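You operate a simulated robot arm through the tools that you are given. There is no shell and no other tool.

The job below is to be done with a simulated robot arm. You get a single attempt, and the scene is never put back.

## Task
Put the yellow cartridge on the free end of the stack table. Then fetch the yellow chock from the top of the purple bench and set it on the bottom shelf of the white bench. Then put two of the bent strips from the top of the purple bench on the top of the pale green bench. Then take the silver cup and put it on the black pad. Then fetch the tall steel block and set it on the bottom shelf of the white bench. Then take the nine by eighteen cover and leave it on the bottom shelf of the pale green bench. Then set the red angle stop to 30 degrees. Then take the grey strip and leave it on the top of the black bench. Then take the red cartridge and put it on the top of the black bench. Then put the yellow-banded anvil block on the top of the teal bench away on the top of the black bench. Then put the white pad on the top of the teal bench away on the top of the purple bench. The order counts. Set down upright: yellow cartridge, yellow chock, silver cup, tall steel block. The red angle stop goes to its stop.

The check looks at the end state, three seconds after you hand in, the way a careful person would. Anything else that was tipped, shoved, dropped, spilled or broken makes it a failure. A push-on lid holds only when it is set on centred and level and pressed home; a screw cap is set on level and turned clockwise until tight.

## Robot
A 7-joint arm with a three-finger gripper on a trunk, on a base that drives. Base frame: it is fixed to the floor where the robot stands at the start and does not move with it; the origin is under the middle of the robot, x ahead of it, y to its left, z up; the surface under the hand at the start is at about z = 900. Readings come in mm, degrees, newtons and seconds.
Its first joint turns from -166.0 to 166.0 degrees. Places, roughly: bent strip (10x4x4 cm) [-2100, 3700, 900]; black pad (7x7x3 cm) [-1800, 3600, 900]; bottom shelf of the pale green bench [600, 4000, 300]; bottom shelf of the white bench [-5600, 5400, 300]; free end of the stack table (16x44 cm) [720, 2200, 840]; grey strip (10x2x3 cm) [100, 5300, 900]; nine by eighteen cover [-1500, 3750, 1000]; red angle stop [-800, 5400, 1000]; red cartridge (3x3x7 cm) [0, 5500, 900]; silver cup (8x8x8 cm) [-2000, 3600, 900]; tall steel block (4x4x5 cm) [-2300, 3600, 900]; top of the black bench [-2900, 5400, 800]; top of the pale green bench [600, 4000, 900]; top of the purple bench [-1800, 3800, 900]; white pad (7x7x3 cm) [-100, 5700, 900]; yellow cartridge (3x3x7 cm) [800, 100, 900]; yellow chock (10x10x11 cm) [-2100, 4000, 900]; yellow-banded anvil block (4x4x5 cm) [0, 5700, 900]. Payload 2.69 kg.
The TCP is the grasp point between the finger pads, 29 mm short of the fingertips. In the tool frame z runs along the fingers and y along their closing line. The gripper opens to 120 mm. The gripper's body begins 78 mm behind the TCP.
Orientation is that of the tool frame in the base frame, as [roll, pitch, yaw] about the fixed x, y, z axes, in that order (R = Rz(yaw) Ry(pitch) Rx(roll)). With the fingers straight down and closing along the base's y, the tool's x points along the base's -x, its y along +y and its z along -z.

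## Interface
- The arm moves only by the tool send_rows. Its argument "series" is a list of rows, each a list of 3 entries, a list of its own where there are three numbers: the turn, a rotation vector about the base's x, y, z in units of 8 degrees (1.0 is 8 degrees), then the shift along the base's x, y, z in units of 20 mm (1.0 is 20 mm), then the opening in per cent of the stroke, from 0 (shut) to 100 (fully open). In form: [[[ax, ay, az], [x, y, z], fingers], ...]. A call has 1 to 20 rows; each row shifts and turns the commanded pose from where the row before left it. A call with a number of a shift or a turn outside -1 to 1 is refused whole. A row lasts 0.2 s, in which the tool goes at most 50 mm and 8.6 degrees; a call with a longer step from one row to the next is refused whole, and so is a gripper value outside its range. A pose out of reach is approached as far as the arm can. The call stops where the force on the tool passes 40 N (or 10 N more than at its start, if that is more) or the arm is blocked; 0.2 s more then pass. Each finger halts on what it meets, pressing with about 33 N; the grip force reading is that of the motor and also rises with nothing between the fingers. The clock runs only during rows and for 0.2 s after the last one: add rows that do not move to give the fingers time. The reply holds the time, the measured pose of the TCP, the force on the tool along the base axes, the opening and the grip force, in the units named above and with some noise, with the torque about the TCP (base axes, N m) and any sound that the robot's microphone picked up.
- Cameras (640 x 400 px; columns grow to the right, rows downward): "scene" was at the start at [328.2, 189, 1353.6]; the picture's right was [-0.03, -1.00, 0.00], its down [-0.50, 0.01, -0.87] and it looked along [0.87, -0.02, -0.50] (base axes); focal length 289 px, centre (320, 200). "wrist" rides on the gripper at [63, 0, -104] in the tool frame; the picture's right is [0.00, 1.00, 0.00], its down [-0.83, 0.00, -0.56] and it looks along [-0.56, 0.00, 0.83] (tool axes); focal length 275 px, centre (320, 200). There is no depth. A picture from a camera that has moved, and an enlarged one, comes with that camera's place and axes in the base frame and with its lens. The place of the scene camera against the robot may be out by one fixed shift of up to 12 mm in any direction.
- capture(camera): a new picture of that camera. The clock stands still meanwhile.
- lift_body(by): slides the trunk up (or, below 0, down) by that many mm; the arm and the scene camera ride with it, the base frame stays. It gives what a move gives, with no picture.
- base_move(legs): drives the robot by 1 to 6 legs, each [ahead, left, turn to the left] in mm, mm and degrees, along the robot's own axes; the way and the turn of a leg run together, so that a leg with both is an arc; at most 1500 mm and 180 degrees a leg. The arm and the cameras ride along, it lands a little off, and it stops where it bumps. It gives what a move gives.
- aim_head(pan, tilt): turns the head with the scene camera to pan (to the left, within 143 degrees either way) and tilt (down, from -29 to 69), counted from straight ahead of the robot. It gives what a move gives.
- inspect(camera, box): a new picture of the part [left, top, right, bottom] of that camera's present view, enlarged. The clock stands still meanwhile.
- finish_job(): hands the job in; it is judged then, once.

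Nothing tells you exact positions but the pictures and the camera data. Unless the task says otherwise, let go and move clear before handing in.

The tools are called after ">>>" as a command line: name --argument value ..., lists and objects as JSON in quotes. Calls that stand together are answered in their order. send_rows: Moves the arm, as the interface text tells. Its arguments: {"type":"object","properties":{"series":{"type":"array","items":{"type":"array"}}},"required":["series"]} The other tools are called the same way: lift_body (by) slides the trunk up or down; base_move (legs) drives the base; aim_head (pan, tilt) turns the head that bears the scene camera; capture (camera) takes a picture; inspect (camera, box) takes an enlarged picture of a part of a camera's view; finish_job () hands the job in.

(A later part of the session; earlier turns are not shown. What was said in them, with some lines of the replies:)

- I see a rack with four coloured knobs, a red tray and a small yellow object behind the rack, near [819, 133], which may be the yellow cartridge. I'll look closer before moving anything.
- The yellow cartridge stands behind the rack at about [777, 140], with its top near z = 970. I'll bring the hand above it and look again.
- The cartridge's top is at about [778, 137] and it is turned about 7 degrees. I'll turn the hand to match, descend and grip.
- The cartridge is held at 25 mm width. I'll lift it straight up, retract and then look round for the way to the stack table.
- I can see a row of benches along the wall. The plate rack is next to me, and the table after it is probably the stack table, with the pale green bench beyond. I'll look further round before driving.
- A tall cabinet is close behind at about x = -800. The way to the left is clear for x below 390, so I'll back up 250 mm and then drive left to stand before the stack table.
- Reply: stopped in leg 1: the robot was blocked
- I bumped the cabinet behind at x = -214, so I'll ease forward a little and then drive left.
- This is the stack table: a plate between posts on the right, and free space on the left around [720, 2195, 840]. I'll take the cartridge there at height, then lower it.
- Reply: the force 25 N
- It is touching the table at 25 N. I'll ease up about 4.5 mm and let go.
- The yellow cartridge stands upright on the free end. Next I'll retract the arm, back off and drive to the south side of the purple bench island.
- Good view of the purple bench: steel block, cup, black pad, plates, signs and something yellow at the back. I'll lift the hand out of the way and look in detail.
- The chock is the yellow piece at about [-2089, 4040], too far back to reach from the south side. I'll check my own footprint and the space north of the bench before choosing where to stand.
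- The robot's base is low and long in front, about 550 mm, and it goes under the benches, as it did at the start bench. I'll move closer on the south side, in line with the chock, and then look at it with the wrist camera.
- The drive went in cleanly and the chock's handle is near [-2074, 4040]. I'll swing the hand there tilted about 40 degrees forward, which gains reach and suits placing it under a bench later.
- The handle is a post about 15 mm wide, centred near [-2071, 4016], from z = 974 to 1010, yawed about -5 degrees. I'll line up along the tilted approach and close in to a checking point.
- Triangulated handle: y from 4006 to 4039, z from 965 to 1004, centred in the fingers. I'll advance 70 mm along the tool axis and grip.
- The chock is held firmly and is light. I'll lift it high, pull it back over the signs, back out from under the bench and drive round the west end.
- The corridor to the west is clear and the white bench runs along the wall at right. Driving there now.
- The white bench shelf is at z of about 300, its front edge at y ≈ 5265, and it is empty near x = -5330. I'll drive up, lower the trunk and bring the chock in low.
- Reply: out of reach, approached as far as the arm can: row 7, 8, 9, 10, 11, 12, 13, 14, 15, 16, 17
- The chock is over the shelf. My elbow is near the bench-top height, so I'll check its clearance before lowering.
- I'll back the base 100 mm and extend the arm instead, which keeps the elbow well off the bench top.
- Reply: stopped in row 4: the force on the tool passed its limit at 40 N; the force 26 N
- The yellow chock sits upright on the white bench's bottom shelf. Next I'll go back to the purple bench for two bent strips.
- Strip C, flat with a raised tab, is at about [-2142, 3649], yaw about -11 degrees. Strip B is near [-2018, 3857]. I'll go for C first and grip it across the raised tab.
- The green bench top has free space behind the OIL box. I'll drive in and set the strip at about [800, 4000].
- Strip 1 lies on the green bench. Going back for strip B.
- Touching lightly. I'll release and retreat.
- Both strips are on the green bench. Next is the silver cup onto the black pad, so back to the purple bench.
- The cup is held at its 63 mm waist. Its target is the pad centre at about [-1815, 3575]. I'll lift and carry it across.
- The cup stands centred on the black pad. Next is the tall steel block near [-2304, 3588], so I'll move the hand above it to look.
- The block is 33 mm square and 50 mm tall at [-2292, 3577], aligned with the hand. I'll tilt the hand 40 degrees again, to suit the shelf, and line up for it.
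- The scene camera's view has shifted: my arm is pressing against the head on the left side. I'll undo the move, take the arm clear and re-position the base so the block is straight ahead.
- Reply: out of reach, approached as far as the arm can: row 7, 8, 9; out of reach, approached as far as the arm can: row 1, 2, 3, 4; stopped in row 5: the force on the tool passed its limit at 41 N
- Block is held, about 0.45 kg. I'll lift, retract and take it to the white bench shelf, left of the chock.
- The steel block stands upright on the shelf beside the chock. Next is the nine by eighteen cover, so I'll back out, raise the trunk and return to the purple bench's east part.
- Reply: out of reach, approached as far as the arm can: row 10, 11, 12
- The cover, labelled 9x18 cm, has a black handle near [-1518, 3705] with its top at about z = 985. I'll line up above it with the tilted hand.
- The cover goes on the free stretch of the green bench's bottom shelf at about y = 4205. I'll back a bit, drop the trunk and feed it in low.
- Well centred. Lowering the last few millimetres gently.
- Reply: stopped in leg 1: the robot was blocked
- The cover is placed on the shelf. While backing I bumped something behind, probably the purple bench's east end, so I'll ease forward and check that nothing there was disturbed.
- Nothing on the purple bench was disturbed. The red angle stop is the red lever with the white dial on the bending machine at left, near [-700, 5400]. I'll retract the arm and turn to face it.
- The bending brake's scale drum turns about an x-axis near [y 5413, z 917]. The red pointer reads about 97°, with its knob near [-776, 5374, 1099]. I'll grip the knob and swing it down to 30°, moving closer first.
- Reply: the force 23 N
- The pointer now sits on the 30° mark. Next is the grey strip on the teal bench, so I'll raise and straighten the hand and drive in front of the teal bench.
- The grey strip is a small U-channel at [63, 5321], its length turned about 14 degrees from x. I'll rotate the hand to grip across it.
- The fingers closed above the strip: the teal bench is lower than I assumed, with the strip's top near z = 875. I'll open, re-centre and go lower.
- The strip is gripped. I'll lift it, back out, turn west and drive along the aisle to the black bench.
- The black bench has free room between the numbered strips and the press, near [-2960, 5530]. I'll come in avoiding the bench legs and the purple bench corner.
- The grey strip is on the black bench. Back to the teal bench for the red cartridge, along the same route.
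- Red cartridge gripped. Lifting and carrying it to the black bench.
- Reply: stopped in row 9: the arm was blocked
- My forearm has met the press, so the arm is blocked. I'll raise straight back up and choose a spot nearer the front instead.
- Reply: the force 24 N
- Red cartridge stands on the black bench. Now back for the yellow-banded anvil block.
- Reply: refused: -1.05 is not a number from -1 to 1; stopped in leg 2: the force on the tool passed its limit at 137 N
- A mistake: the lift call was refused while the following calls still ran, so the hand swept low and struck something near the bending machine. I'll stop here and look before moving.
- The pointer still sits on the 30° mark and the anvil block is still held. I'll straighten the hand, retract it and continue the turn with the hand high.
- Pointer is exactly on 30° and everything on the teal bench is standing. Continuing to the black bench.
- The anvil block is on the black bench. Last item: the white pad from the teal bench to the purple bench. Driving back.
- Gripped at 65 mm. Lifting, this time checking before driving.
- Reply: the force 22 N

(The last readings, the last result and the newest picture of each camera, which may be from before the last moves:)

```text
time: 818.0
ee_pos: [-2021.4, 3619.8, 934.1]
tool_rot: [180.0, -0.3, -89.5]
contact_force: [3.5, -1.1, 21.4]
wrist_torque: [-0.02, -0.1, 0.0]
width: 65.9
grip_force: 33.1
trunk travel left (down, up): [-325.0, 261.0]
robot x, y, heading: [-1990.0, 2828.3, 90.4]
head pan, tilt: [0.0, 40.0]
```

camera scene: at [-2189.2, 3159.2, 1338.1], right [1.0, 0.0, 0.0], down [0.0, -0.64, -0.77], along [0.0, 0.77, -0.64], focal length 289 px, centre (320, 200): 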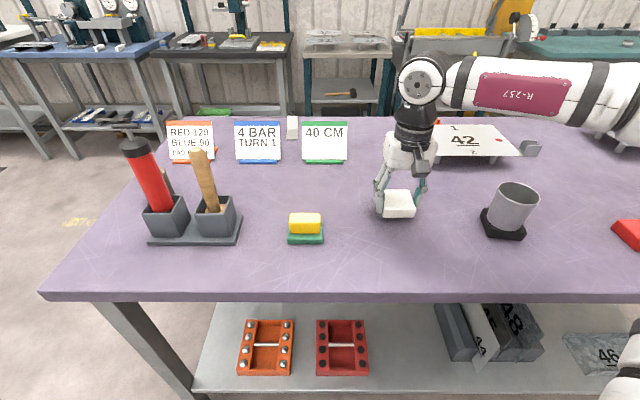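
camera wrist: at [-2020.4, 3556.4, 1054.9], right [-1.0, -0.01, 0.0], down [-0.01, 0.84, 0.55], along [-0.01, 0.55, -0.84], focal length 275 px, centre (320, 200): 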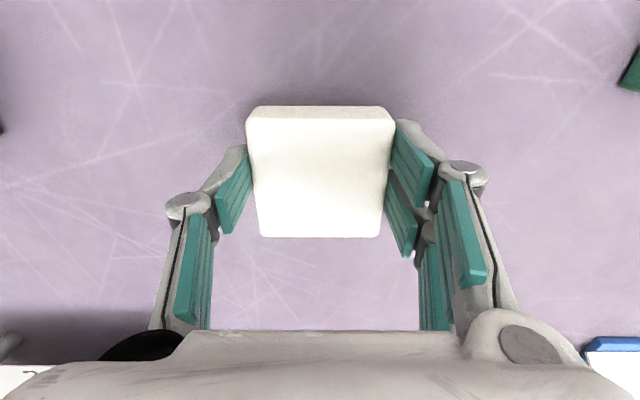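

Contact. Ease up slightly, release and retreat.

>>> send_rows --series '[[[0, 0, 0], [0, 0, 0.07], 40], [[0, 0, 0], [0, 0, 0], 56], [[0, 0, 0], [0, 0, 0], 65], [[0, 0, 0], [0, 0, 0], 75], [[0, 0, 0], [0, 0, 0], 75], [[0, 0, 0], [0, 0, 0.5], 75], [[0, 0, 0], [0, 0, 1], 75], [[0, 0, 0], [0, 0, 1], 75], [[0, 0, 0], [0, 0, 1], 75], [[0, 0, 0], [0, 0, 1], 75], [[0, 0, 0], [0, 0, 1], 75], [[0, 0, 0], [0, 0, 1], 75], [[0, 0, 0], [0, 0, 1], 75], [[0, 0, 0], [0, 0, 1], 75], [[0, 0, 0], [0, 0, 1], 75], [[0, 0, 0], [0, -0.8, 1], 75], [[0, 0, 0], [0, -0.8, 1], 75], [[0, 0, 0], [0, -0.8, 1], 75], [[0, 0, 0], [0, -0.8, 1], 75], [[0, 0, 0], [0, -0.8, 1], 75]]'

>>> capture --camera "scene"

>>> inspect --camera "scene" --box '[360, 110, 640, 270]'

```text
time: 822.2
ee_pos: [-2020.7, 3538.4, 1224.7]
tool_rot: [-179.9, -0.5, -89.4]
contact_force: [0.2, 0.9, -0.6]
wrist_torque: [-0.02, 0.02, 0.02]
width: 90.1
grip_force: 0.1
trunk travel left (down, up): [-325.0, 261.0]
robot x, y, heading: [-1992.0, 2827.4, 90.0]
head pan, tilt: [0.0, 40.0]
```

```text
taken
camera scene: at [-2189.2, 3159.4, 1338.0], right [1.0, 0.0, 0.0], down [0.0, -0.64, -0.77], along [0.0, 0.77, -0.64], focal length 289 px, centre (320, 200)
```

scene: 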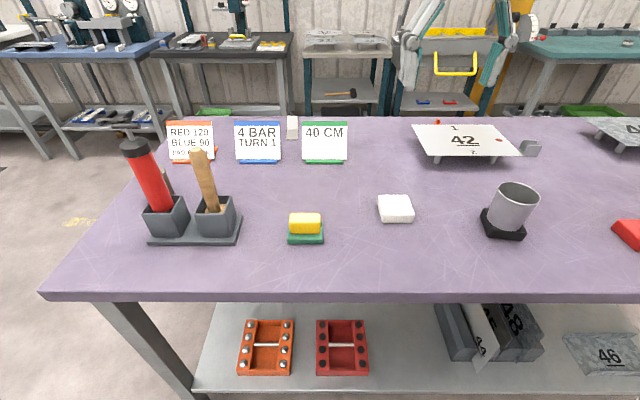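

```text
2.29 times, centred on (500, 190) of scene
camera zoom: at [-2189.2, 3159.4, 1338.0], right [1.0, 0.0, 0.0], down [0.0, -0.64, -0.77], along [0.0, 0.77, -0.64], focal length 662 px, centre (-91, 223)
```

zoom: 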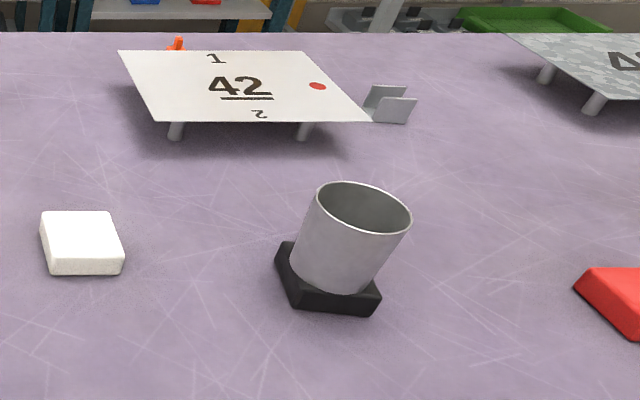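

All eleven parts are done in order and the arm is clear: the white pad lies on the purple bench, the cup is on its black pad, and the pointer read 30° when I last checked it. Handing in.

>>> finish_job

```text
The job is handed in.
```

The job is handed in. All eleven steps were done in the order you gave, but I had several bumps along the way.

| Item | Final place | State |
|---|---|---|
| Yellow cartridge | Free end of the stack table | Upright |
| Yellow chock | Bottom shelf of the white bench | Upright |
| Two bent strips | Top of the pale green bench | Lying flat, side by side |
| Silver cup | Black pad on the purple bench | Upright, centred |
| Tall steel block | Bottom shelf of the white bench | Upright, beside the chock |
| Nine by eighteen cover | Bottom shelf of the pale green bench | Flat |
| Red angle stop | On the 30° mark | I read it there but didn't press it further to feel for an end stop |
| Grey strip | Top of the black bench | Flat |
| Red cartridge | Top of the black bench | Upright |
| Yellow-banded anvil block | Top of the black bench | Upright |
| White pad | Top of the purple bench | Flat |

**Bumps:**
- **Machine behind the start position:** backing up early on, the base was blocked by the big machine or the yellow object on the floor beside it. I didn't go back to check whether that object moved.
- **Purple bench:** the rear of the base touched its east end. Nothing on the bench looked disturbed afterwards.
- **Head:** the arm pressed against the robot's own head while reaching for the steel block. It returned to normal once the arm was clear.
- **Press on the black bench:** the forearm met it while lowering the red cartridge. The press and its dial looked unchanged.
- **Angle stop:** a lift command was refused while carrying the anvil block, and the base drove off with the hand still low. The block slid a short way on the teal bench and the hand struck the red knob hard (137 N). I checked straight after: the pointer was still on 30° and the things still on the teal bench were standing.
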